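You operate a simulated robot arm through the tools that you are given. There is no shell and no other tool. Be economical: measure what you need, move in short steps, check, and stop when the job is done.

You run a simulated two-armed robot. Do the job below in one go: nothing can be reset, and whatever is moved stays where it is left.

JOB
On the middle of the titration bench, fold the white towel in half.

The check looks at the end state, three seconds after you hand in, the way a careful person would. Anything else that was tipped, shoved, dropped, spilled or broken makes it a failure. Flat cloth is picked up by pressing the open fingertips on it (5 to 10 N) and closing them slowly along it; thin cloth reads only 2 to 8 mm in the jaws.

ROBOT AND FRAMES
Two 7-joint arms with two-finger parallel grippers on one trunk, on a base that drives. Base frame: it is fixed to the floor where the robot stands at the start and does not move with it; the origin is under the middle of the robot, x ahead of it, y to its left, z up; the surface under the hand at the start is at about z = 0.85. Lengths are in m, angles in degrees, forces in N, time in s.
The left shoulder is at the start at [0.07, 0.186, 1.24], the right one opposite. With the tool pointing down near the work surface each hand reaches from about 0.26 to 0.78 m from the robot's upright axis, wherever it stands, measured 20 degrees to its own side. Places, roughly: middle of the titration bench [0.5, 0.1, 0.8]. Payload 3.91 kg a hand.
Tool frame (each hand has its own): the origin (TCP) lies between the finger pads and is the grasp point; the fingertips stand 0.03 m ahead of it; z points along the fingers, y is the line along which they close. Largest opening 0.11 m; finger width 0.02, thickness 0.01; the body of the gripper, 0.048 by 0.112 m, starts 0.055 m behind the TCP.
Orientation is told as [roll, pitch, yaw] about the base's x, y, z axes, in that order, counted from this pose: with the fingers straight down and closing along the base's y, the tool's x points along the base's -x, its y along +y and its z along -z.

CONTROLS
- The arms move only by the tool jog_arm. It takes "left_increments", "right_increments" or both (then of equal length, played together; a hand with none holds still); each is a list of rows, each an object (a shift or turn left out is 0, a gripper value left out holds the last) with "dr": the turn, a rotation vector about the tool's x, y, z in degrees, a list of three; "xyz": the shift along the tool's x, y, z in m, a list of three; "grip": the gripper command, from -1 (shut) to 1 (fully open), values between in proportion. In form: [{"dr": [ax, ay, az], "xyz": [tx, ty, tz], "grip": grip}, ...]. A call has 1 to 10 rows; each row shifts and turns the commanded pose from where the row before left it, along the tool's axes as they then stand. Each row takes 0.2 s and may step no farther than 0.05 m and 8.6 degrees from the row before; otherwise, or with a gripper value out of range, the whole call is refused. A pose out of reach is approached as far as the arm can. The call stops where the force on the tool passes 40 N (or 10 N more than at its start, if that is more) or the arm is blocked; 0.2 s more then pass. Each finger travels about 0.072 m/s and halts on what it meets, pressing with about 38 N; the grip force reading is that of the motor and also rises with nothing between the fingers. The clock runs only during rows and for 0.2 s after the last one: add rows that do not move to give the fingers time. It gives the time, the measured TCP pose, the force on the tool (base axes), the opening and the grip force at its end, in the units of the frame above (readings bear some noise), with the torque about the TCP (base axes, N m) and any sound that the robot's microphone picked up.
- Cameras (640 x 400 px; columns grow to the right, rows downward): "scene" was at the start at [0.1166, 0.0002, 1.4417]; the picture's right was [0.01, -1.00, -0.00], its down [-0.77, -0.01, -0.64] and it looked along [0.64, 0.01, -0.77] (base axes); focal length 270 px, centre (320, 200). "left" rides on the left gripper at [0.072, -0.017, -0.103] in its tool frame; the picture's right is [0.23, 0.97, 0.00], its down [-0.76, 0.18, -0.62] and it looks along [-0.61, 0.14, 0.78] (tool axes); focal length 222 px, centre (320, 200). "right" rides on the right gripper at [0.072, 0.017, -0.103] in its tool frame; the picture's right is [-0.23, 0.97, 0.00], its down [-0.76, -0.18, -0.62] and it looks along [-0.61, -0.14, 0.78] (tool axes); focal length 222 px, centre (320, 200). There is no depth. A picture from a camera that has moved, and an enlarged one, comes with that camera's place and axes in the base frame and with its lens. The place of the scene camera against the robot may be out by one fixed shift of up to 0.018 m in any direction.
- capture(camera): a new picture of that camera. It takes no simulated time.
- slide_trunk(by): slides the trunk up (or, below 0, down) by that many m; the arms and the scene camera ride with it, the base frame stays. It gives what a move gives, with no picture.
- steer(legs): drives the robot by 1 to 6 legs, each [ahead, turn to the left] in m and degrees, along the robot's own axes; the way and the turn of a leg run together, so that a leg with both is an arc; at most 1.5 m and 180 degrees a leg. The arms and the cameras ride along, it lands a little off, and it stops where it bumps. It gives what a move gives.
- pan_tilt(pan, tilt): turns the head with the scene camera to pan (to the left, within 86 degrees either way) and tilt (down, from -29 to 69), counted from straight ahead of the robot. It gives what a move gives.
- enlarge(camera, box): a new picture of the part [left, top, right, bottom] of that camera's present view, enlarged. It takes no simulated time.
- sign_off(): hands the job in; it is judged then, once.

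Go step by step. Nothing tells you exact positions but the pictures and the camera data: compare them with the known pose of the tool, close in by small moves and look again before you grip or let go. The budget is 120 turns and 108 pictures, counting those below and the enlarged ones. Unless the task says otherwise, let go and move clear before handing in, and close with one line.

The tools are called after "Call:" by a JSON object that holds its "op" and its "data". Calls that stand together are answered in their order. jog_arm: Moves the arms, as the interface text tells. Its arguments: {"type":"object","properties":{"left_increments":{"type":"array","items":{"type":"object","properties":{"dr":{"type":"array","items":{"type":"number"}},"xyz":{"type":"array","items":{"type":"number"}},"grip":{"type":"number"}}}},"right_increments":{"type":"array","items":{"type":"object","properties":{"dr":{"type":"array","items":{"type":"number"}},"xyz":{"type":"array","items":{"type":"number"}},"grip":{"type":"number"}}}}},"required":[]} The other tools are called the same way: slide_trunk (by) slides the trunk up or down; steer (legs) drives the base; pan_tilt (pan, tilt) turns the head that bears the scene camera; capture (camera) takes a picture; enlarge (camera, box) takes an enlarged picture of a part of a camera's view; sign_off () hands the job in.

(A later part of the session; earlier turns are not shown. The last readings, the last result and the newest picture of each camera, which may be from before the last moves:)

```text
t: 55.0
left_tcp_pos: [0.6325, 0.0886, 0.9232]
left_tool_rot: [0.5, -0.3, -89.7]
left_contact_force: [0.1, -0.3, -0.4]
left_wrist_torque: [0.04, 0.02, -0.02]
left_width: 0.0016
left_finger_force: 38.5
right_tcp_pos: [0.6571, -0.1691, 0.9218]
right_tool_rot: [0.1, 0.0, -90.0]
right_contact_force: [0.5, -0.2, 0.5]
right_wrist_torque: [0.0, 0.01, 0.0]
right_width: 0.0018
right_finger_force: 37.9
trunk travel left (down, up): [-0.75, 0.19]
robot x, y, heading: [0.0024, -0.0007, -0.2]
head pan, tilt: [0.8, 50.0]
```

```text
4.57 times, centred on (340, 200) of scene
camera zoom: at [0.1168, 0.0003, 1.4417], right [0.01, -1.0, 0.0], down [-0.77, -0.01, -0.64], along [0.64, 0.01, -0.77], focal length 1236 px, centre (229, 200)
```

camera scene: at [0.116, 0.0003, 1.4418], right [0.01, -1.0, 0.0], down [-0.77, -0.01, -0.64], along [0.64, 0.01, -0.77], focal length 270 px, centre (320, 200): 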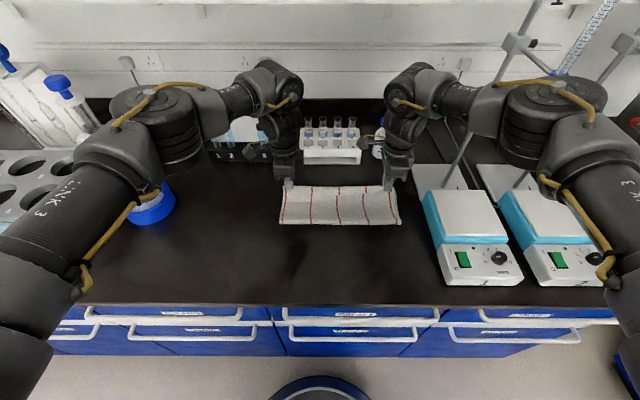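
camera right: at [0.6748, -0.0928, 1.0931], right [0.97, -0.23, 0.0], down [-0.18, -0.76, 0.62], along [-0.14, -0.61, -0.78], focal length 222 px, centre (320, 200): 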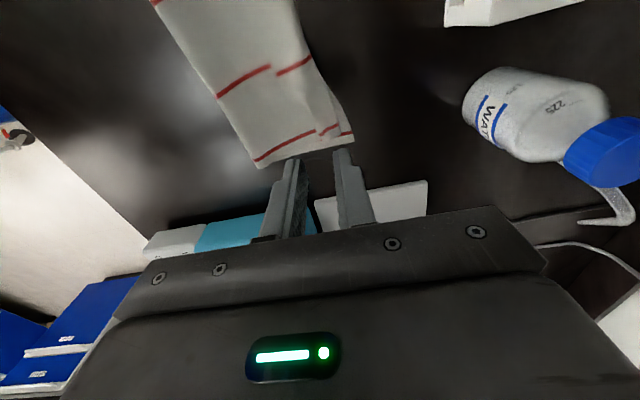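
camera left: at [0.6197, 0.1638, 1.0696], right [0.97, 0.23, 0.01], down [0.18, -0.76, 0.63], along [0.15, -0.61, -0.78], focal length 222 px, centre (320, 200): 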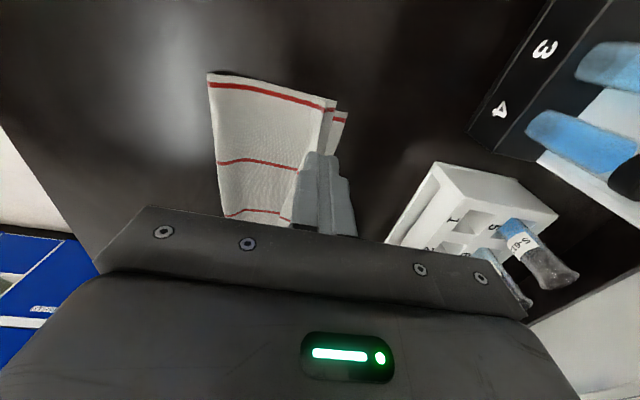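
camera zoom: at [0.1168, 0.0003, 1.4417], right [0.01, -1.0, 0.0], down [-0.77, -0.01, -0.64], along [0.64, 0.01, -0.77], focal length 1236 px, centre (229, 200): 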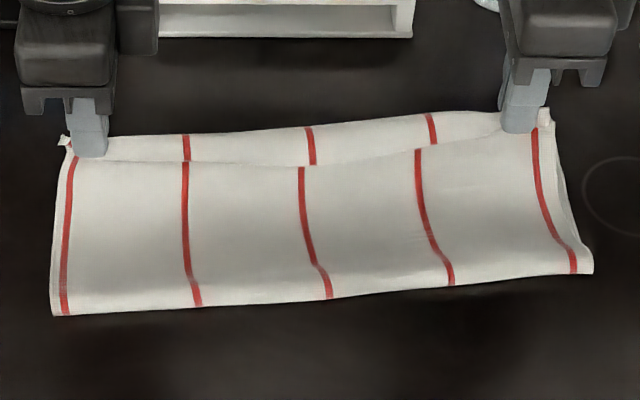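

The top layer rose by its hem alone and the bottom layer stayed put. I carry the hem out over the far edge (left x≈0.653, right x≈0.683).

Call:
{"op": "jog_arm", "data": {"left_increments": [{"xyz": [0, 0.006, -0.004]}, {"xyz": [0, 0.006, 0]}, {"xyz": [0, 0.006, 0]}, {"xyz": [0, 0.003, 0]}, {}], "right_increments": [{"xyz": [0, 0.008, -0.004]}, {"xyz": [0, 0.008, 0]}, {"xyz": [0, 0.007, 0]}, {"xyz": [0, 0.004, 0]}, {}]}}

Call:
{"op": "enlarge", "data": {"camera": "left", "box": [200, 60, 400, 210]}}

Call:
{"op": "enlarge", "data": {"camera": "right", "box": [200, 60, 400, 210]}}

Call:
{"op": "enlarge", "data": {"camera": "scene", "box": [270, 170, 410, 230]}}

```text
t: 56.2
left_tcp_pos: [0.6525, 0.0888, 0.9272]
left_tool_rot: [0.6, -0.3, -89.8]
left_contact_force: [-0.2, -0.7, 0.8]
left_wrist_torque: [0.03, 0.01, 0.04]
left_width: 0.0017
left_finger_force: 38.3
right_tcp_pos: [0.6847, -0.1687, 0.9248]
right_tool_rot: [0.0, 0.0, -90.1]
right_contact_force: [-0.5, 0.5, -0.7]
right_wrist_torque: [0.01, 0.01, -0.01]
right_width: 0.0019
right_finger_force: 37.7
trunk travel left (down, up): [-0.75, 0.19]
robot x, y, heading: [0.0016, -0.0003, -0.1]
head pan, tilt: [0.8, 50.0]
```

```text
2.67 times, centred on (300, 135) of left
camera zoom: at [0.6353, 0.1621, 1.0292], right [0.97, 0.23, 0.01], down [0.17, -0.76, 0.63], along [0.15, -0.61, -0.78], focal length 592 px, centre (373, 373)
```

zoom: 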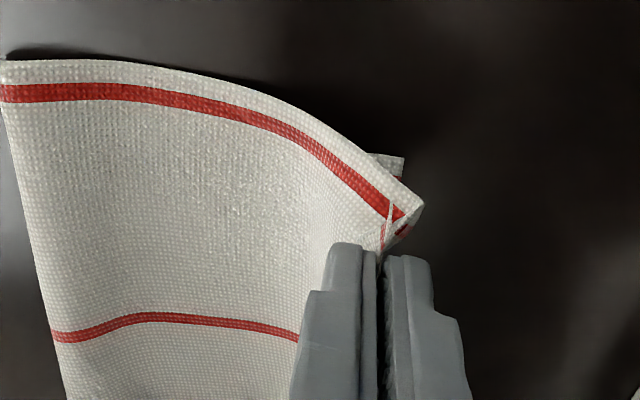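

```text
2.67 times, centred on (300, 135) of right
camera zoom: at [0.7021, -0.0964, 1.0277], right [0.97, -0.23, 0.0], down [-0.18, -0.76, 0.62], along [-0.14, -0.61, -0.78], focal length 592 px, centre (373, 373)
```

zoom: 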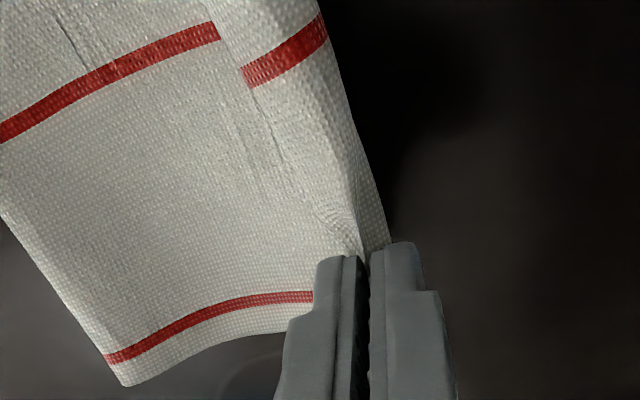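

```text
4.57 times, centred on (340, 200) of scene
camera zoom: at [0.1167, 0.0002, 1.4417], right [0.01, -1.0, 0.0], down [-0.77, -0.01, -0.64], along [0.64, 0.01, -0.77], focal length 1236 px, centre (229, 200)
```

zoom: 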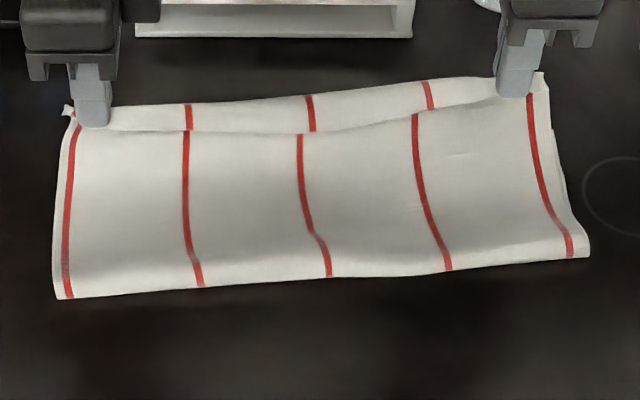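

The sheet is now nearly taut from the crease to the hands. I let go here so that it swings down on its own length and the short hem end can straighten as it falls.

Call:
{"op": "jog_arm", "data": {"left_increments": [{"grip": -0.3}, {}, {}, {"xyz": [0, 0, -0.03]}, {"xyz": [0, 0, -0.03]}, {"xyz": [0, 0, -0.03]}], "right_increments": [{"grip": -0.3}, {}, {}, {"xyz": [0, 0, -0.03]}, {"xyz": [0, 0, -0.03]}, {"xyz": [0, 0, -0.03]}]}}

Call:
{"op": "enlarge", "data": {"camera": "left", "box": [180, 40, 380, 190]}}

Call:
{"op": "enlarge", "data": {"camera": "right", "box": [180, 40, 380, 190]}}

Call:
{"op": "enlarge", "data": {"camera": "scene", "box": [270, 170, 410, 230]}}

```text
t: 57.6
left_tcp_pos: [0.6526, 0.0896, 1.0185]
left_tool_rot: [0.7, -0.3, -89.7]
left_contact_force: [-0.7, 0.6, -0.4]
left_wrist_torque: [0.02, -0.02, 0.01]
left_width: 0.0386
left_finger_force: 0.1
right_tcp_pos: [0.6824, -0.1693, 1.0149]
right_tool_rot: [0.0, 0.0, -90.1]
right_contact_force: [-0.4, 0.7, 0.2]
right_wrist_torque: [0.0, 0.01, 0.01]
right_width: 0.0387
right_finger_force: 0.0
trunk travel left (down, up): [-0.75, 0.19]
robot x, y, heading: [-0.0008, -0.0009, -0.1]
head pan, tilt: [0.8, 50.0]
```

```text
2.67 times, centred on (280, 115) of left
camera zoom: at [0.6332, 0.1633, 1.1201], right [0.97, 0.23, 0.01], down [0.17, -0.76, 0.63], along [0.15, -0.61, -0.78], focal length 592 px, centre (427, 427)
```

zoom: 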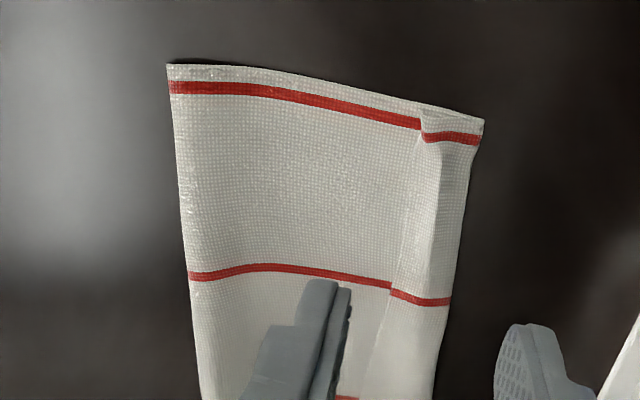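

```text
2.67 times, centred on (280, 115) of right
camera zoom: at [0.7003, -0.0967, 1.1178], right [0.97, -0.23, 0.0], down [-0.18, -0.76, 0.62], along [-0.14, -0.61, -0.78], focal length 592 px, centre (427, 427)
```

zoom: 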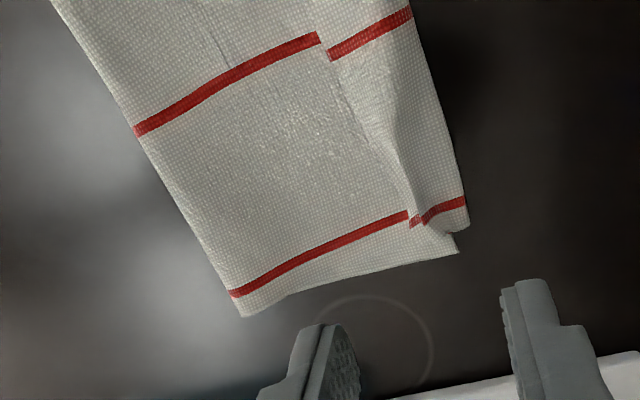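

```text
4.57 times, centred on (340, 200) of scene
camera zoom: at [0.1151, 0.0003, 1.4418], right [0.01, -1.0, 0.0], down [-0.77, -0.01, -0.64], along [0.64, 0.01, -0.77], focal length 1236 px, centre (229, 200)
```

zoom: 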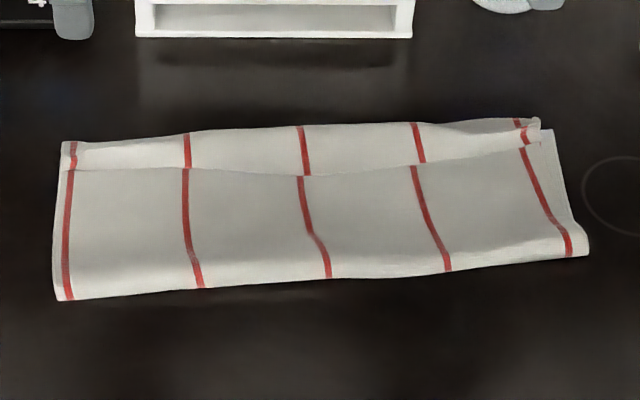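

The strip is still turned back: hem at x≈0.645 on the left and 0.673 on the right, with its fold 2.5 cm further out. Next I anchor with the right hand and use a shut left fingertip behind the hem to push it over the fold line.

Call:
{"op": "jog_arm", "data": {"left_increments": [{"xyz": [0, -0.0226, 0], "grip": -1}, {"xyz": [0, 0, 0.032]}, {"xyz": [0, 0, 0.032]}, {"xyz": [0, 0, 0.032]}, {"xyz": [0, 0, 0.03]}, {}], "right_increments": [{"xyz": [0.024, -0.0155, 0.0245], "grip": -1}, {"xyz": [0.024, -0.0155, 0.0245]}, {"xyz": [0.024, -0.0155, 0.0245]}, {"xyz": [0.024, -0.0155, 0.0245]}, {"xyz": [0.024, -0.0155, 0.0245]}, {}]}}

Call:
{"op": "enlarge", "data": {"camera": "left", "box": [200, 60, 400, 210]}}

Call:
{"op": "enlarge", "data": {"camera": "scene", "box": [240, 140, 440, 265]}}

```text
t: 59.0
left_tcp_pos: [0.631, 0.0879, 0.8915]
left_tool_rot: [0.8, -0.3, -89.6]
left_contact_force: [0.4, 0.7, 0.3]
left_wrist_torque: [0.0, 0.03, 0.0]
left_width: 0.0
left_finger_force: 37.6
right_tcp_pos: [0.6071, -0.0486, 0.8931]
right_tool_rot: [0.0, 0.1, -90.0]
right_contact_force: [-0.4, 0.1, 0.5]
right_wrist_torque: [0.0, 0.0, 0.03]
right_width: 0.0
right_finger_force: 37.5
trunk travel left (down, up): [-0.75, 0.19]
robot x, y, heading: [0.0002, -0.0018, -0.3]
head pan, tilt: [0.8, 50.0]
```

```text
2.67 times, centred on (300, 135) of left
camera zoom: at [0.6126, 0.1605, 0.9933], right [0.97, 0.23, 0.01], down [0.17, -0.76, 0.63], along [0.15, -0.61, -0.78], focal length 592 px, centre (373, 373)
```

zoom: 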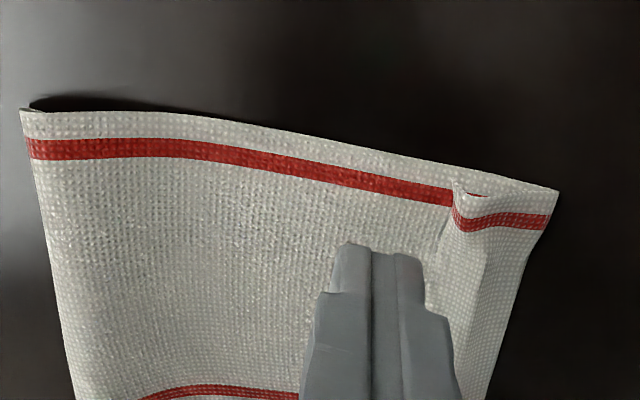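

```text
3.20 times, centred on (340, 202) of scene
camera zoom: at [0.1161, -0.0003, 1.4418], right [0.01, -1.0, 0.0], down [-0.77, -0.01, -0.64], along [0.64, 0.01, -0.77], focal length 866 px, centre (256, 192)
```

zoom: 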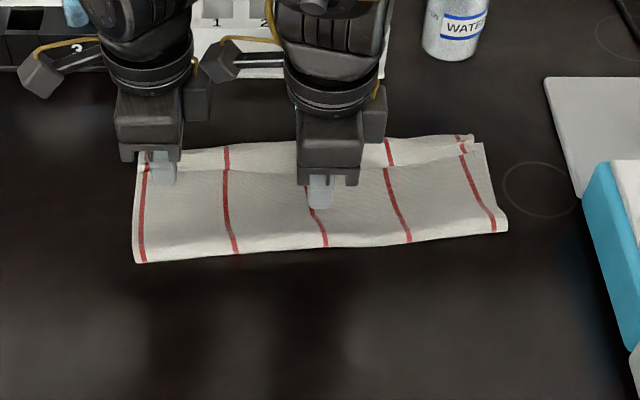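

The fingertip stands just behind the hem, which even stands up a little. I lower the anchor and the pushing finger.

Call:
{"op": "jog_arm", "data": {"left_increments": [{"xyz": [0, 0, 0.003]}, {"xyz": [0, 0, 0.003]}, {"xyz": [0, 0, 0.002]}, {}, {}], "right_increments": [{"xyz": [0, 0, 0.005]}, {"xyz": [0, 0, 0.004]}, {"xyz": [0, 0, 0.003]}, {"xyz": [0, 0, 0.001]}, {}]}}

```text
t: 60.2
left_tcp_pos: [0.6307, 0.0884, 0.8833]
left_tool_rot: [0.7, -0.3, -89.7]
left_contact_force: [0.5, 0.0, -0.2]
left_wrist_torque: [-0.01, 0.01, -0.01]
left_width: 0.0
left_finger_force: 37.5
right_tcp_pos: [0.6073, -0.0492, 0.8806]
right_tool_rot: [0.3, 0.1, -90.1]
right_contact_force: [2.0, -0.7, 14.2]
right_wrist_torque: [-0.01, -0.02, 0.01]
right_width: 0.0
right_finger_force: 37.4
trunk travel left (down, up): [-0.75, 0.19]
robot x, y, heading: [-0.0016, 0.0005, 0.2]
head pan, tilt: [0.8, 50.0]
```

Call:
{"op": "jog_arm", "data": {"left_increments": [{"xyz": [0, 0, 0.001]}, {}, {}], "right_increments": [{"xyz": [0, 0, 0.0006]}, {}, {}]}}

```text
t: 61.0
left_tcp_pos: [0.6307, 0.0897, 0.8817]
left_tool_rot: [0.6, -0.3, -89.8]
left_contact_force: [-0.3, -0.1, -0.3]
left_wrist_torque: [-0.03, 0.02, -0.01]
left_width: 0.0
left_finger_force: 38.1
right_tcp_pos: [0.6075, -0.05, 0.8821]
right_tool_rot: [0.2, 0.1, -90.1]
right_contact_force: [6.7, -2.0, 25.1]
right_wrist_torque: [-0.06, -0.15, 0.0]
right_width: 0.0
right_finger_force: 37.6
trunk travel left (down, up): [-0.75, 0.19]
robot x, y, heading: [0.0008, -0.0029, -0.1]
head pan, tilt: [0.8, 50.0]
```

Call:
{"op": "jog_arm", "data": {"left_increments": [{"xyz": [0, 0, 0.0008]}, {}, {}]}}

```text
t: 61.8
left_tcp_pos: [0.6303, 0.0888, 0.8814]
left_tool_rot: [0.7, -0.3, -89.8]
left_contact_force: [-0.1, 1.3, 2.0]
left_wrist_torque: [0.02, 0.01, 0.04]
left_width: 0.0001
left_finger_force: 37.7
right_tcp_pos: [0.606, -0.0495, 0.8793]
right_tool_rot: [0.3, 0.1, -90.1]
right_contact_force: [8.0, -2.7, 27.9]
right_wrist_torque: [-0.08, -0.2, 0.02]
right_width: 0.0
right_finger_force: 38.0
trunk travel left (down, up): [-0.75, 0.19]
robot x, y, heading: [-0.0004, 0.0008, -0.0]
head pan, tilt: [0.8, 50.0]
```

Light contact of about 2 N. I push 2.5 cm away from the robot.

Call:
{"op": "jog_arm", "data": {"left_increments": [{"xyz": [0, 0.004, 0]}, {"xyz": [0, 0.004, 0]}, {"xyz": [0, 0.004, 0]}, {"xyz": [0, 0.004, 0]}, {"xyz": [0, 0.004, 0]}, {"xyz": [0, 0.005, 0]}, {}]}}

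Call:
{"op": "enlarge", "data": {"camera": "left", "box": [200, 60, 400, 210]}}

Call:
{"op": "enlarge", "data": {"camera": "scene", "box": [270, 170, 410, 230]}}

```text
t: 63.4
left_tcp_pos: [0.6548, 0.0883, 0.8809]
left_tool_rot: [0.8, -0.4, -89.8]
left_contact_force: [-1.7, -1.4, 3.8]
left_wrist_torque: [0.0, 0.04, 0.02]
left_width: 0.0001
left_finger_force: 38.6
right_tcp_pos: [0.6044, -0.0484, 0.8813]
right_tool_rot: [0.2, 0.1, -90.0]
right_contact_force: [7.1, -1.8, 26.6]
right_wrist_torque: [-0.04, -0.1, 0.02]
right_width: 0.0
right_finger_force: 37.9
trunk travel left (down, up): [-0.75, 0.19]
robot x, y, heading: [-0.0004, -0.0035, -0.0]
head pan, tilt: [0.8, 50.0]
```

```text
2.67 times, centred on (300, 135) of left
camera zoom: at [0.6358, 0.1624, 0.9839], right [0.97, 0.23, 0.01], down [0.17, -0.76, 0.63], along [0.16, -0.61, -0.78], focal length 592 px, centre (373, 373)
```

zoom: 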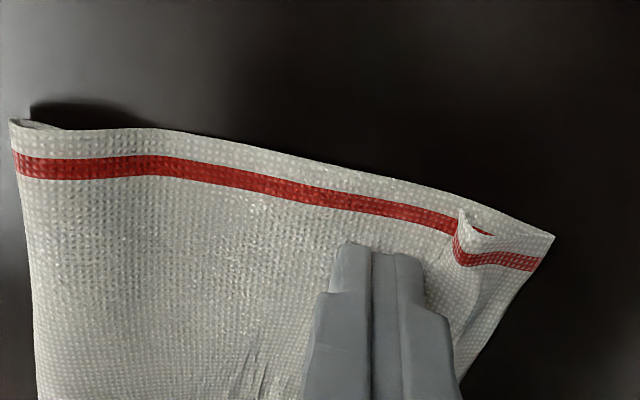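

```text
4.57 times, centred on (340, 200) of scene
camera zoom: at [0.113, 0.0004, 1.4421], right [0.01, -1.0, 0.0], down [-0.76, -0.01, -0.64], along [0.64, 0.01, -0.76], focal length 1236 px, centre (229, 200)
```

zoom: 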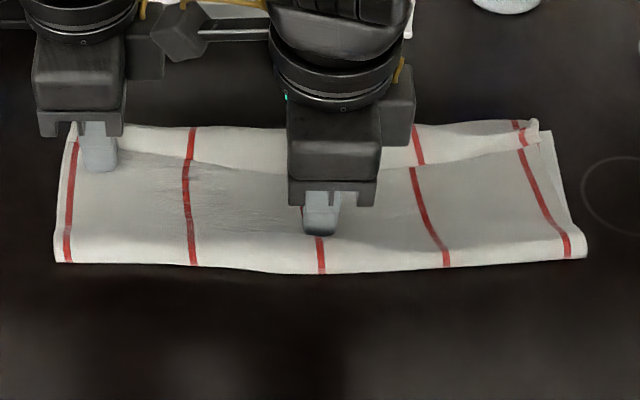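

The fingertip's friction dragged the towel along again, though that did straighten its skew. The hem stands a few mm proud, so I raise the finger just clear of the body and push again.

Call:
{"op": "jog_arm", "data": {"left_increments": [{"xyz": [0, 0, -0.0025]}, {}, {"xyz": [0, 0.005, 0]}, {"xyz": [0, 0.005, 0]}, {"xyz": [0, 0.005, 0]}, {}]}}

Call:
{"op": "enlarge", "data": {"camera": "left", "box": [200, 60, 400, 210]}}

```text
t: 64.8
left_tcp_pos: [0.6696, 0.0883, 0.8861]
left_tool_rot: [0.8, -0.3, -89.7]
left_contact_force: [-0.2, -0.8, -0.3]
left_wrist_torque: [-0.01, -0.01, 0.0]
left_width: 0.0
left_finger_force: 37.7
right_tcp_pos: [0.6061, -0.0481, 0.8809]
right_tool_rot: [0.2, 0.0, -90.0]
right_contact_force: [3.0, -0.4, 28.5]
right_wrist_torque: [-0.06, -0.04, 0.02]
right_width: 0.0
right_finger_force: 37.4
trunk travel left (down, up): [-0.75, 0.19]
robot x, y, heading: [-0.0013, -0.0021, 0.1]
head pan, tilt: [0.8, 50.0]
```

```text
2.67 times, centred on (300, 135) of left
camera zoom: at [0.6508, 0.1622, 0.9878], right [0.97, 0.23, 0.01], down [0.17, -0.76, 0.63], along [0.16, -0.61, -0.78], focal length 592 px, centre (373, 373)
```

zoom: 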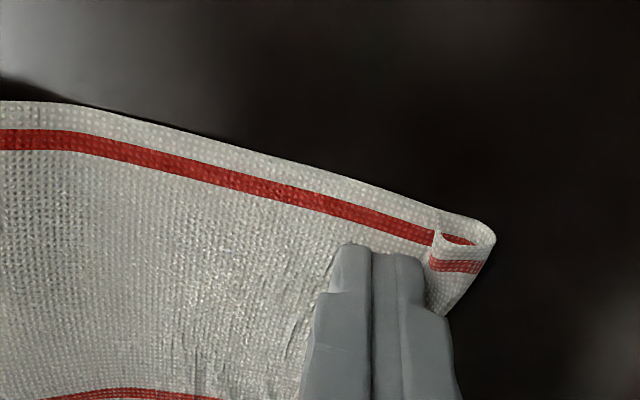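

That works: the strip is bulging into a loop ahead of the finger. I keep pushing.

Call:
{"op": "jog_arm", "data": {"left_increments": [{"xyz": [0, 0.005, 0]}, {"xyz": [0, 0.005, 0]}, {"xyz": [0, 0.005, 0]}, {}]}}

Call:
{"op": "enlarge", "data": {"camera": "left", "box": [200, 60, 400, 210]}}

```text
t: 65.8
left_tcp_pos: [0.6829, 0.0901, 0.8837]
left_tool_rot: [0.9, -0.5, -89.7]
left_contact_force: [0.4, 1.4, -0.8]
left_wrist_torque: [0.01, 0.02, -0.02]
left_width: 0.0
left_finger_force: 37.5
right_tcp_pos: [0.6055, -0.0487, 0.8814]
right_tool_rot: [0.1, 0.2, -89.9]
right_contact_force: [2.9, -1.0, 28.4]
right_wrist_torque: [-0.04, 0.0, -0.02]
right_width: 0.0
right_finger_force: 37.9
trunk travel left (down, up): [-0.75, 0.19]
robot x, y, heading: [0.0006, -0.0053, 0.1]
head pan, tilt: [0.8, 50.0]
```

```text
2.67 times, centred on (300, 135) of left
camera zoom: at [0.6649, 0.1627, 0.987], right [0.97, 0.23, 0.01], down [0.17, -0.76, 0.63], along [0.16, -0.61, -0.78], focal length 592 px, centre (373, 373)
```

zoom: 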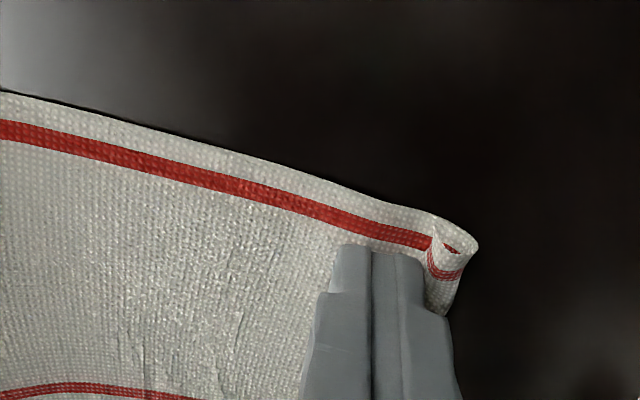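

Call:
{"op": "jog_arm", "data": {"left_increments": [{"xyz": [0, 0.005, -0.0005]}, {"xyz": [0, 0.005, 0]}, {"xyz": [0, 0.005, 0]}, {"xyz": [0, 0.005, 0]}, {}]}}

Call:
{"op": "enlarge", "data": {"camera": "left", "box": [200, 60, 400, 210]}}

Call:
{"op": "enlarge", "data": {"camera": "scene", "box": [270, 170, 410, 230]}}

```text
t: 67.0
left_tcp_pos: [0.6848, 0.0896, 0.8854]
left_tool_rot: [0.8, -0.4, -89.8]
left_contact_force: [0.4, 0.1, 0.0]
left_wrist_torque: [0.02, 0.02, -0.01]
left_width: 0.0
left_finger_force: 37.7
left hand out of reach, approached as far as the arm can: row 1, 2, 3, 4
right_tcp_pos: [0.6055, -0.0489, 0.8815]
right_tool_rot: [0.3, 0.1, -90.0]
right_contact_force: [3.3, -0.6, 28.9]
right_wrist_torque: [-0.06, 0.0, 0.04]
right_width: 0.0
right_finger_force: 37.1
trunk travel left (down, up): [-0.75, 0.19]
robot x, y, heading: [-0.0011, -0.0037, -0.2]
head pan, tilt: [0.8, 50.0]
```

```text
2.67 times, centred on (300, 135) of left
camera zoom: at [0.6649, 0.1628, 0.9869], right [0.97, 0.23, 0.01], down [0.17, -0.76, 0.63], along [0.16, -0.61, -0.78], focal length 592 px, centre (373, 373)
```

zoom: 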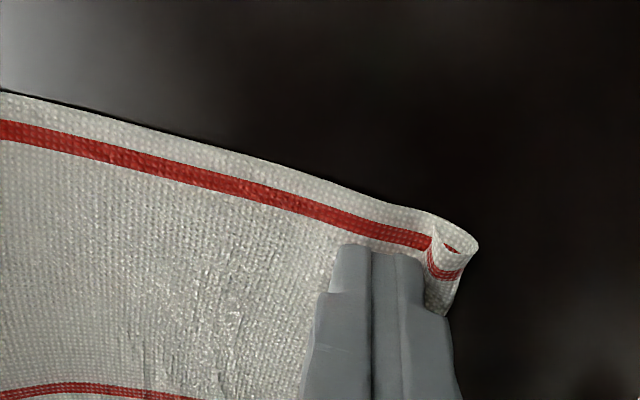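

```text
4.57 times, centred on (340, 200) of scene
camera zoom: at [0.113, 0.0004, 1.4421], right [0.01, -1.0, 0.0], down [-0.76, -0.01, -0.64], along [0.64, 0.01, -0.76], focal length 1236 px, centre (229, 200)
```

zoom: 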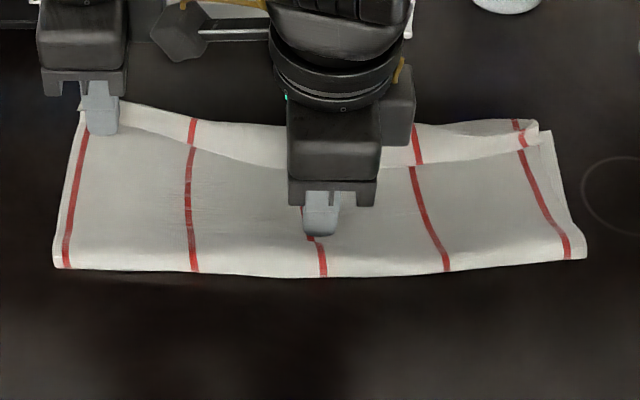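

The left arm is at its reach limit with the strip standing almost upright. I lean the hand back for more reach, which also keeps its body clear of the racks, and push on.

Call:
{"op": "jog_arm", "data": {"left_increments": [{"dr": [-8, 0, 0], "xyz": [0, 0, -0.001]}, {"dr": [-8, 0, 0], "xyz": [0, 0, -0.001]}, {"xyz": [0, 0.0048, 0.0014]}, {"xyz": [0, 0.0048, 0.0014]}, {"xyz": [0, 0.0048, 0.0014]}, {}]}}

Call:
{"op": "enlarge", "data": {"camera": "left", "box": [200, 60, 400, 210]}}

```text
t: 68.4
left_tcp_pos: [0.6981, 0.0899, 0.8875]
left_tool_rot: [16.9, -0.2, -89.7]
left_contact_force: [0.4, 0.5, 0.1]
left_wrist_torque: [0.0, 0.0, -0.02]
left_width: 0.0
left_finger_force: 37.6
right_tcp_pos: [0.6045, -0.0496, 0.8815]
right_tool_rot: [0.1, 0.0, -90.2]
right_contact_force: [2.7, -2.0, 28.4]
right_wrist_torque: [-0.03, -0.02, 0.0]
right_width: 0.0
right_finger_force: 37.6
trunk travel left (down, up): [-0.75, 0.19]
robot x, y, heading: [-0.0017, -0.0015, 0.1]
head pan, tilt: [0.8, 50.0]
```

```text
2.67 times, centred on (300, 135) of left
camera zoom: at [0.6516, 0.1629, 0.9807], right [0.93, 0.23, 0.28], down [-0.01, -0.76, 0.65], along [0.36, -0.61, -0.7], focal length 592 px, centre (373, 373)
```

zoom: 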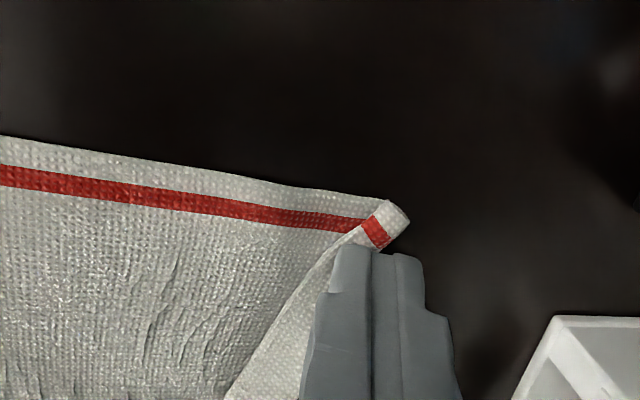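

The finger is now at the fold line; I lift it and look at the result.

Call:
{"op": "jog_arm", "data": {"left_increments": [{"xyz": [0, 0, -0.02]}, {"xyz": [0, 0, -0.03]}, {"xyz": [0, 0, -0.04]}, {"dr": [8, 0, 0], "xyz": [0, 0, -0.01]}, {"dr": [8, 0, 0]}]}}

Call:
{"op": "enlarge", "data": {"camera": "left", "box": [180, 40, 380, 190]}}

Call:
{"op": "enlarge", "data": {"camera": "scene", "box": [270, 170, 410, 230]}}

```text
t: 69.6
left_tcp_pos: [0.6674, 0.0918, 0.9773]
left_tool_rot: [1.3, 0.3, -89.6]
left_contact_force: [0.2, -0.7, 0.3]
left_wrist_torque: [0.03, 0.02, 0.02]
left_width: 0.0
left_finger_force: 37.7
left hand out of reach, approached as far as the arm can: row 5
right_tcp_pos: [0.6044, -0.0492, 0.8808]
right_tool_rot: [0.2, 0.1, -90.1]
right_contact_force: [2.2, 2.0, 29.1]
right_wrist_torque: [-0.04, -0.02, -0.03]
right_width: 0.0001
right_finger_force: 37.8
trunk travel left (down, up): [-0.75, 0.19]
robot x, y, heading: [0.0005, 0.0004, 0.1]
head pan, tilt: [0.8, 50.0]
```

```text
2.67 times, centred on (280, 115) of left
camera zoom: at [0.6475, 0.1627, 1.0797], right [0.97, 0.23, 0.02], down [0.17, -0.76, 0.62], along [0.16, -0.6, -0.78], focal length 592 px, centre (427, 427)
```

zoom: 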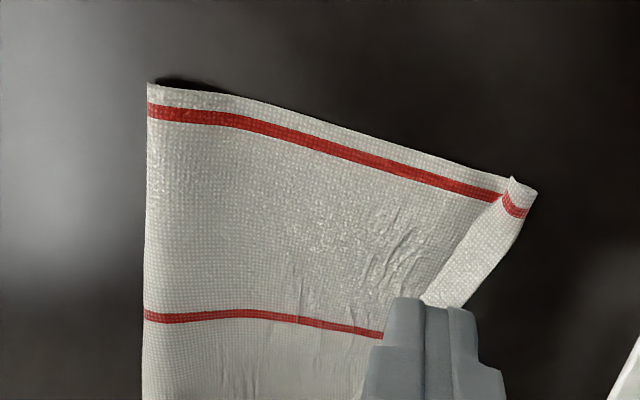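

```text
4.57 times, centred on (340, 200) of scene
camera zoom: at [0.1129, -0.0019, 1.4422], right [0.01, -1.0, 0.0], down [-0.76, -0.01, -0.64], along [0.64, 0.01, -0.76], focal length 1236 px, centre (229, 200)
```

zoom: 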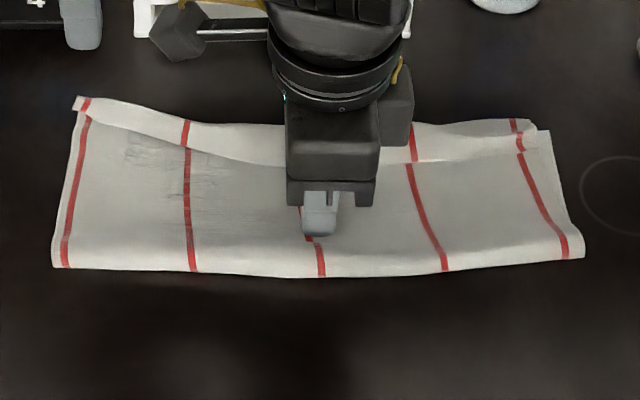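

The left corner is nearly right now: the strip is down to about 1 cm and lies over the far edge. The towel has crept to x≈0.56–0.70, near my reach limit, so I press it with both hands and draw it back 5 cm.

Call:
{"op": "jog_arm", "data": {"left_increments": [{"xyz": [-0.015, -0.025, 0]}, {"xyz": [-0.015, -0.025, 0]}, {"xyz": [0, 0, 0.03]}, {"xyz": [0, 0, 0.03]}, {"xyz": [0, 0, 0.03]}, {}, {}], "right_increments": [{"xyz": [0, 0, -0.025]}, {"xyz": [-0.04, 0.005, 0]}, {"xyz": [-0.04, 0.005, 0]}, {"xyz": [0, 0, 0.01]}, {"xyz": [0, 0, 0.008]}, {}, {}]}}

```text
t: 71.2
left_tcp_pos: [0.6188, 0.0618, 0.8856]
left_tool_rot: [0.6, -0.3, -89.7]
left_contact_force: [-0.6, 0.4, 0.9]
left_wrist_torque: [0.03, -0.02, 0.0]
left_width: 0.0
left_finger_force: 38.5
right_tcp_pos: [0.617, -0.1295, 0.8853]
right_tool_rot: [0.0, 0.0, -90.0]
right_contact_force: [0.4, -0.1, -0.5]
right_wrist_torque: [0.02, -0.01, 0.0]
right_width: 0.0
right_finger_force: 37.9
trunk travel left (down, up): [-0.75, 0.19]
robot x, y, heading: [0.0, -0.0011, 0.3]
head pan, tilt: [0.8, 50.0]
```

Call:
{"op": "jog_arm", "data": {"left_increments": [{"xyz": [0, 0, 0.003]}, {"xyz": [0, 0, 0.001]}, {"xyz": [0, 0, 0.0005]}, {}, {}], "right_increments": [{"xyz": [0, 0, 0.003]}, {"xyz": [0, 0, 0.001]}, {"xyz": [0, 0, 0.0005]}, {}, {}]}}

```text
t: 72.4
left_tcp_pos: [0.6188, 0.0601, 0.8814]
left_tool_rot: [0.8, -0.2, -89.7]
left_contact_force: [0.4, -1.0, 16.5]
left_wrist_torque: [0.0, 0.04, -0.01]
left_width: 0.0
left_finger_force: 38.3
right_tcp_pos: [0.6146, -0.1298, 0.8822]
right_tool_rot: [0.1, 0.1, -89.9]
right_contact_force: [0.3, 0.4, 0.0]
right_wrist_torque: [-0.01, -0.01, 0.02]
right_width: 0.0
right_finger_force: 37.6
trunk travel left (down, up): [-0.75, 0.19]
robot x, y, heading: [0.001, -0.0006, -0.1]
head pan, tilt: [0.8, 50.0]
```

Left presses at 16 N, right not yet. I balance them and drag back.

Call:
{"op": "jog_arm", "data": {"left_increments": [{"xyz": [0, 0, -0.0005]}, {}, {}], "right_increments": [{"xyz": [0, 0, 0.0013]}, {"xyz": [0, 0, 0.0005]}, {}]}}

Call:
{"op": "jog_arm", "data": {"left_increments": [{"xyz": [0, -0.006, 0]}, {"xyz": [0, -0.006, 0]}, {"xyz": [0, -0.006, 0]}, {"xyz": [0, -0.006, 0]}, {"xyz": [0, -0.006, 0]}, {"xyz": [0, -0.006, 0]}, {"xyz": [0, -0.006, 0]}, {}], "right_increments": [{"xyz": [0, -0.006, 0]}, {"xyz": [0, -0.006, 0]}, {"xyz": [0, -0.006, 0]}, {"xyz": [0, -0.006, 0]}, {"xyz": [0, -0.006, 0]}, {"xyz": [0, -0.006, 0]}, {"xyz": [0, -0.006, 0]}, {}]}}

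Call:
{"op": "enlarge", "data": {"camera": "scene", "box": [240, 140, 440, 265]}}

```text
t: 73.2
left_tcp_pos: [0.6181, 0.061, 0.8799]
left_tool_rot: [0.8, -0.4, -89.7]
left_contact_force: [3.4, -3.1, 16.5]
left_wrist_torque: [-0.08, -0.06, 0.04]
left_width: 0.0
left_finger_force: 37.4
right_tcp_pos: [0.6155, -0.1289, 0.8816]
right_tool_rot: [0.2, 0.2, -90.1]
right_contact_force: [-1.3, 0.1, 10.5]
right_wrist_torque: [-0.03, 0.06, 0.01]
right_width: 0.0
right_finger_force: 37.4
trunk travel left (down, up): [-0.75, 0.19]
robot x, y, heading: [-0.0008, -0.0008, 0.0]
head pan, tilt: [0.8, 50.0]
```

```text
t: 75.0
left_tcp_pos: [0.5759, 0.0609, 0.8822]
left_tool_rot: [1.0, -0.3, -89.7]
left_contact_force: [9.5, 0.5, 30.2]
left_wrist_torque: [0.08, -0.12, 0.01]
left_width: 0.0001
left_finger_force: 37.9
right_tcp_pos: [0.5729, -0.1301, 0.8818]
right_tool_rot: [0.1, 0.1, -90.1]
right_contact_force: [2.3, -0.9, 8.1]
right_wrist_torque: [0.0, -0.07, -0.01]
right_width: 0.0
right_finger_force: 37.8
trunk travel left (down, up): [-0.75, 0.19]
robot x, y, heading: [-0.0031, -0.0028, -0.2]
head pan, tilt: [0.8, 50.0]
```

```text
3.20 times, centred on (340, 202) of scene
camera zoom: at [0.1134, -0.0001, 1.4422], right [0.01, -1.0, 0.0], down [-0.76, -0.01, -0.64], along [0.64, 0.01, -0.77], focal length 866 px, centre (256, 192)
```

zoom: 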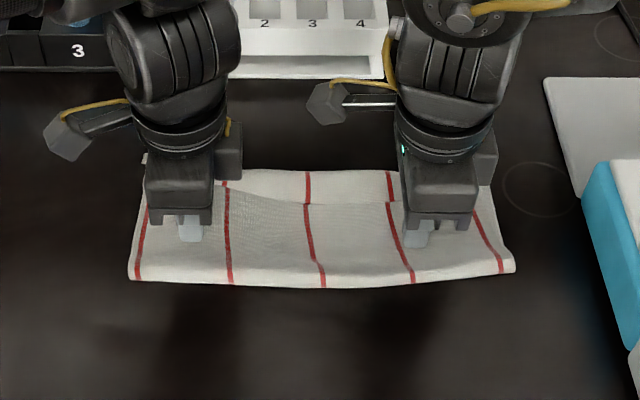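

The towel slid back as a whole. I leave the left hand as anchor and lift the right to look at its corner.

Call:
{"op": "jog_arm", "data": {"left_increments": [{"xyz": [0, 0, -0.0008]}, {}, {}, {}, {}], "right_increments": [{"xyz": [0, 0, -0.03]}, {"xyz": [-0.02, 0.01, -0.03]}, {"xyz": [-0.018, 0.015, -0.03]}, {"xyz": [0, 0.015, 0]}, {}]}}

Call:
{"op": "enlarge", "data": {"camera": "right", "box": [200, 20, 400, 170]}}

```text
t: 76.2
left_tcp_pos: [0.5767, 0.061, 0.8808]
left_tool_rot: [0.9, -0.3, -89.7]
left_contact_force: [4.9, 4.1, 28.5]
left_wrist_torque: [0.19, -0.04, 0.0]
left_width: 0.0
left_finger_force: 37.9
right_tcp_pos: [0.6128, -0.1681, 0.9704]
right_tool_rot: [0.0, 0.1, -90.1]
right_contact_force: [-0.4, 0.7, 1.0]
right_wrist_torque: [0.02, 0.04, 0.0]
right_width: 0.0
right_finger_force: 37.5
trunk travel left (down, up): [-0.75, 0.19]
robot x, y, heading: [-0.0009, -0.0003, 0.0]
head pan, tilt: [0.8, 50.0]
```

```text
2.67 times, centred on (300, 95) of right
camera zoom: at [0.6307, -0.0952, 1.0732], right [0.97, -0.23, 0.0], down [-0.18, -0.76, 0.62], along [-0.14, -0.61, -0.78], focal length 592 px, centre (373, 480)
```

zoom: 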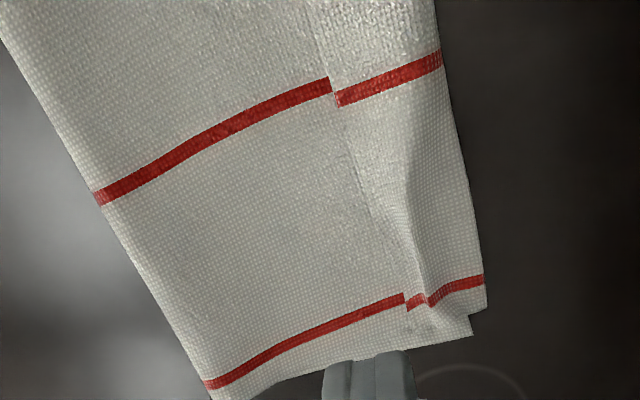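

On the right the hem is at x≈0.62, its fold at 0.653 and the far edge at about 0.65. I set the right fingertip just behind the hem, barely clear of the body.

Call:
{"op": "jog_arm", "data": {"right_increments": [{"xyz": [-0.004, -0.009, 0.02]}, {"xyz": [0, 0, 0.03]}, {"xyz": [0, 0, 0.03]}, {"xyz": [0, 0, 0.006]}, {}, {}]}}

Call:
{"op": "enlarge", "data": {"camera": "right", "box": [220, 60, 420, 210]}}

```text
t: 77.6
left_tcp_pos: [0.5772, 0.0611, 0.8817]
left_tool_rot: [0.9, -0.3, -89.7]
left_contact_force: [4.4, 3.1, 27.4]
left_wrist_torque: [0.17, 0.0, 0.01]
left_width: 0.0
left_finger_force: 37.8
right_tcp_pos: [0.6046, -0.1716, 0.8844]
right_tool_rot: [0.0, 0.0, -90.0]
right_contact_force: [0.2, 1.2, 0.5]
right_wrist_torque: [0.03, 0.01, 0.01]
right_width: 0.0
right_finger_force: 37.7
trunk travel left (down, up): [-0.75, 0.19]
robot x, y, heading: [0.0027, -0.0003, -0.2]
head pan, tilt: [0.8, 50.0]
```

```text
2.67 times, centred on (320, 135) of right
camera zoom: at [0.6214, -0.099, 0.9874], right [0.97, -0.23, 0.0], down [-0.18, -0.76, 0.62], along [-0.14, -0.61, -0.78], focal length 592 px, centre (320, 373)
```

zoom: 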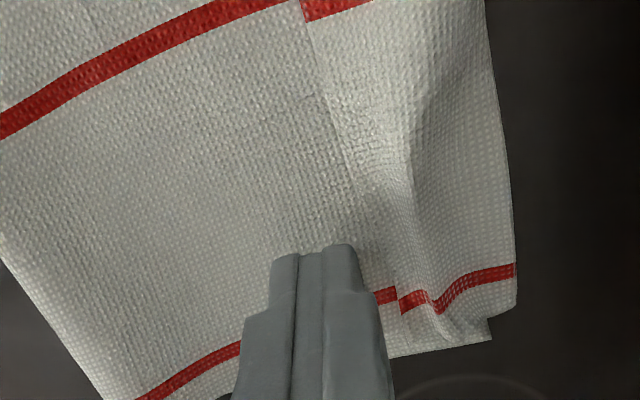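

The hem lies flat here, so I lower 1 mm more and push 2 cm.

Call:
{"op": "jog_arm", "data": {"right_increments": [{"xyz": [0, 0, 0.0012]}, {"xyz": [0, 0.005, 0]}, {"xyz": [0, 0.005, 0]}, {"xyz": [0, 0.005, 0]}, {"xyz": [0, 0.005, 0]}, {}]}}

Call:
{"op": "enlarge", "data": {"camera": "right", "box": [220, 60, 420, 210]}}

```text
t: 79.0
left_tcp_pos: [0.5763, 0.0611, 0.8817]
left_tool_rot: [0.8, -0.3, -89.7]
left_contact_force: [3.5, 3.7, 26.9]
left_wrist_torque: [0.19, 0.03, -0.03]
left_width: 0.0
left_finger_force: 37.6
right_tcp_pos: [0.6246, -0.1706, 0.884]
right_tool_rot: [0.1, 0.0, -90.0]
right_contact_force: [-0.9, -0.1, -0.2]
right_wrist_torque: [0.0, 0.01, 0.01]
right_width: 0.0002
right_finger_force: 37.6
trunk travel left (down, up): [-0.75, 0.19]
robot x, y, heading: [0.0011, -0.002, 0.1]
head pan, tilt: [0.8, 50.0]
```

```text
2.67 times, centred on (320, 135) of right
camera zoom: at [0.6416, -0.0983, 0.9872], right [0.97, -0.23, 0.0], down [-0.18, -0.76, 0.62], along [-0.14, -0.61, -0.78], focal length 592 px, centre (320, 373)
```

zoom: 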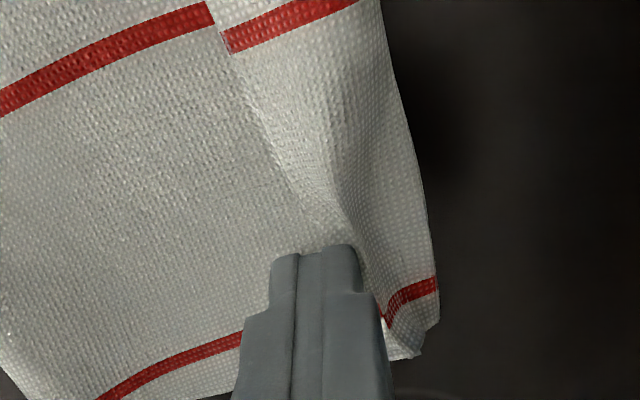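

The hem is being pushed without dragging the body. I continue.

Call:
{"op": "jog_arm", "data": {"right_increments": [{"xyz": [0, 0.005, 0]}, {"xyz": [0, 0.005, 0]}, {"xyz": [0, 0.005, 0]}, {"xyz": [0, 0.005, 0]}, {"xyz": [0, 0.005, 0]}, {}]}}

Call:
{"op": "enlarge", "data": {"camera": "right", "box": [220, 60, 420, 210]}}

```text
t: 80.4
left_tcp_pos: [0.5772, 0.0612, 0.8803]
left_tool_rot: [0.8, -0.4, -89.7]
left_contact_force: [3.3, 3.6, 26.0]
left_wrist_torque: [0.21, -0.01, 0.0]
left_width: 0.0
left_finger_force: 37.4
right_tcp_pos: [0.6504, -0.1704, 0.8842]
right_tool_rot: [0.1, 0.1, -90.0]
right_contact_force: [0.3, -0.4, -0.3]
right_wrist_torque: [-0.01, -0.02, 0.02]
right_width: 0.0001
right_finger_force: 37.7
trunk travel left (down, up): [-0.75, 0.19]
robot x, y, heading: [-0.0005, -0.0035, -0.1]
head pan, tilt: [0.8, 50.0]
```

```text
2.67 times, centred on (320, 135) of right
camera zoom: at [0.6665, -0.0979, 0.9866], right [0.97, -0.23, 0.0], down [-0.18, -0.76, 0.62], along [-0.14, -0.61, -0.78], focal length 592 px, centre (320, 373)
```

zoom: 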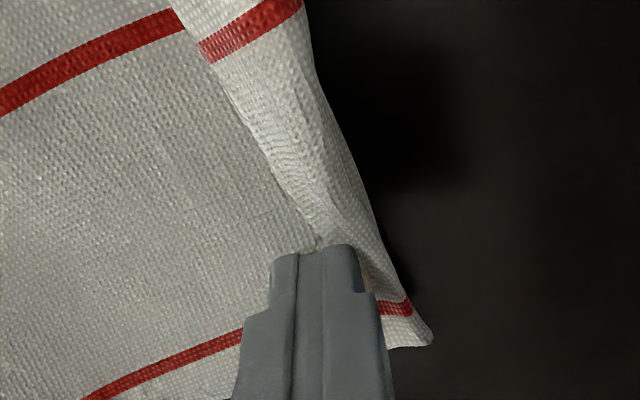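

Working well; the hem near the corner is almost over. Two more centimetres, then I look from above.

Call:
{"op": "jog_arm", "data": {"right_increments": [{"xyz": [0, 0.005, 0]}, {"xyz": [0, 0.005, 0]}, {"xyz": [0, 0.005, 0]}, {"xyz": [0, 0.003, 0]}, {}, {"xyz": [0, 0, -0.03]}, {"xyz": [0, -0.02, -0.03]}, {"xyz": [0, -0.02, -0.03]}]}}

Call:
{"op": "enlarge", "data": {"camera": "right", "box": [200, 20, 400, 170]}}

Call:
{"op": "enlarge", "data": {"camera": "scene", "box": [270, 170, 410, 230]}}

```text
t: 82.2
left_tcp_pos: [0.5766, 0.0612, 0.8808]
left_tool_rot: [0.8, -0.3, -89.7]
left_contact_force: [3.8, 2.0, 26.5]
left_wrist_torque: [0.13, -0.01, -0.03]
left_width: 0.0
left_finger_force: 37.6
right_tcp_pos: [0.6268, -0.1712, 0.9739]
right_tool_rot: [0.2, 0.0, -90.0]
right_contact_force: [0.2, 0.4, 0.5]
right_wrist_torque: [0.02, 0.02, 0.0]
right_width: 0.0
right_finger_force: 37.8
trunk travel left (down, up): [-0.75, 0.19]
robot x, y, heading: [-0.0036, -0.0013, -0.1]
head pan, tilt: [0.8, 50.0]
```

```text
2.67 times, centred on (300, 95) of right
camera zoom: at [0.6433, -0.0989, 1.0765], right [0.97, -0.23, 0.0], down [-0.18, -0.76, 0.62], along [-0.14, -0.61, -0.78], focal length 592 px, centre (373, 480)
```

zoom: 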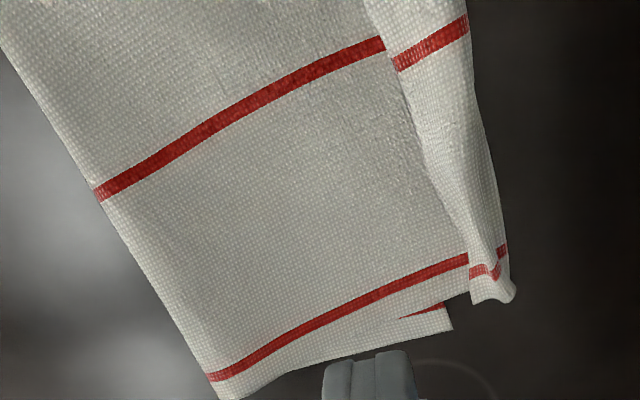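

```text
4.57 times, centred on (340, 200) of scene
camera zoom: at [0.1134, 0.0004, 1.442], right [0.01, -1.0, 0.0], down [-0.76, -0.01, -0.64], along [0.64, 0.01, -0.77], focal length 1236 px, centre (229, 200)
```

zoom: 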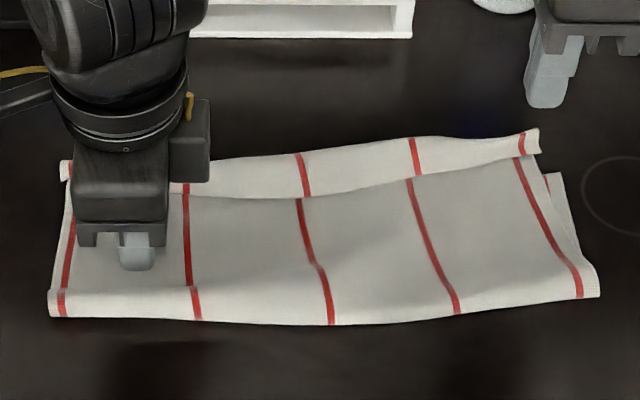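

The right corner is now good: hem at x≈0.661 against a far edge at 0.652, with only 1.3 cm turned back. I do the same in the middle with the right hand at y≈−0.07.

Call:
{"op": "jog_arm", "data": {"right_increments": [{"xyz": [0.034, -0.007, 0]}, {"xyz": [0.034, -0.007, 0]}, {"xyz": [0.033, -0.007, 0]}, {"xyz": [0, 0, 0.03]}, {"xyz": [0, 0, 0.03]}, {"xyz": [0, 0, 0.027]}, {}]}}

Call:
{"op": "enlarge", "data": {"camera": "right", "box": [220, 60, 420, 210]}}

```text
t: 83.8
left_tcp_pos: [0.5752, 0.0617, 0.8824]
left_tool_rot: [0.9, -0.3, -89.7]
left_contact_force: [2.2, 2.0, 25.8]
left_wrist_torque: [0.1, 0.04, -0.02]
left_width: 0.0
left_finger_force: 38.1
right_tcp_pos: [0.6066, -0.0707, 0.8866]
right_tool_rot: [0.2, 0.0, -90.1]
right_contact_force: [0.9, -0.3, -0.2]
right_wrist_torque: [-0.03, 0.03, 0.02]
right_width: 0.0
right_finger_force: 38.0
trunk travel left (down, up): [-0.75, 0.19]
robot x, y, heading: [-0.0039, 0.0016, -0.1]
head pan, tilt: [0.8, 50.0]
```

```text
2.67 times, centred on (320, 135) of right
camera zoom: at [0.6235, 0.0021, 0.9895], right [0.97, -0.23, 0.0], down [-0.18, -0.76, 0.62], along [-0.14, -0.61, -0.78], focal length 592 px, centre (320, 373)
```

zoom: 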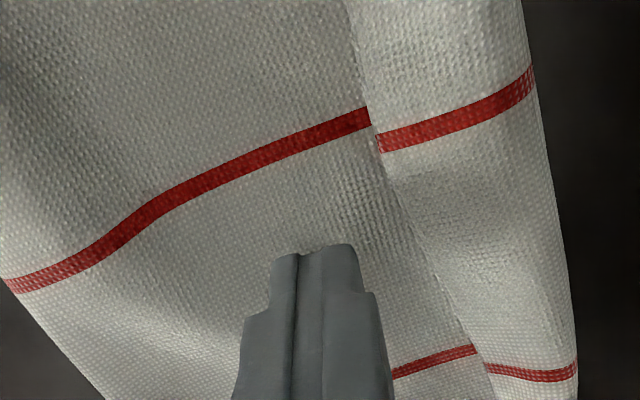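

Call:
{"op": "jog_arm", "data": {"right_increments": [{"xyz": [0, 0, 0.0025]}, {"xyz": [0, 0.005, 0]}, {"xyz": [0, 0.005, 0]}, {"xyz": [0, 0.005, 0]}, {"xyz": [0, 0.005, 0]}, {"xyz": [0, 0.005, 0]}, {"xyz": [0, 0.005, 0]}, {"xyz": [0, 0.005, 0]}, {"xyz": [0, 0.005, 0]}, {}]}}

Call:
{"op": "enlarge", "data": {"camera": "right", "box": [220, 60, 420, 210]}}

```text
t: 86.0
left_tcp_pos: [0.5775, 0.0601, 0.8799]
left_tool_rot: [0.8, -0.3, -89.7]
left_contact_force: [2.0, 2.2, 24.9]
left_wrist_torque: [0.11, 0.06, -0.01]
left_width: 0.0
left_finger_force: 37.7
right_tcp_pos: [0.6462, -0.0704, 0.885]
right_tool_rot: [0.1, -0.1, -90.0]
right_contact_force: [0.2, -0.1, 0.0]
right_wrist_torque: [0.02, 0.01, 0.0]
right_width: 0.0
right_finger_force: 37.9
trunk travel left (down, up): [-0.75, 0.19]
robot x, y, heading: [0.0023, -0.0018, 0.1]
head pan, tilt: [0.8, 50.0]
```

```text
2.67 times, centred on (320, 135) of right
camera zoom: at [0.6633, 0.0029, 0.9874], right [0.97, -0.23, 0.0], down [-0.18, -0.76, 0.62], along [-0.14, -0.61, -0.78], focal length 592 px, centre (320, 373)
```

zoom: 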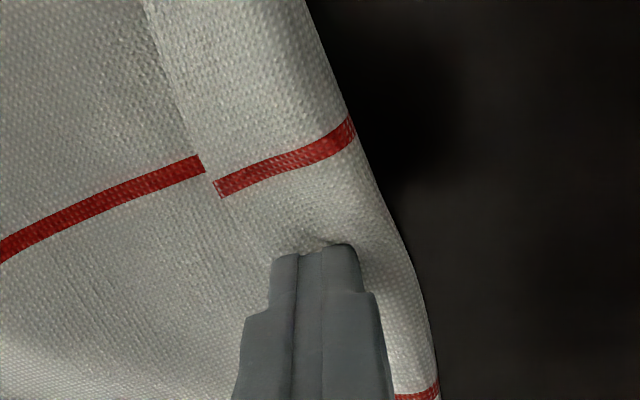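

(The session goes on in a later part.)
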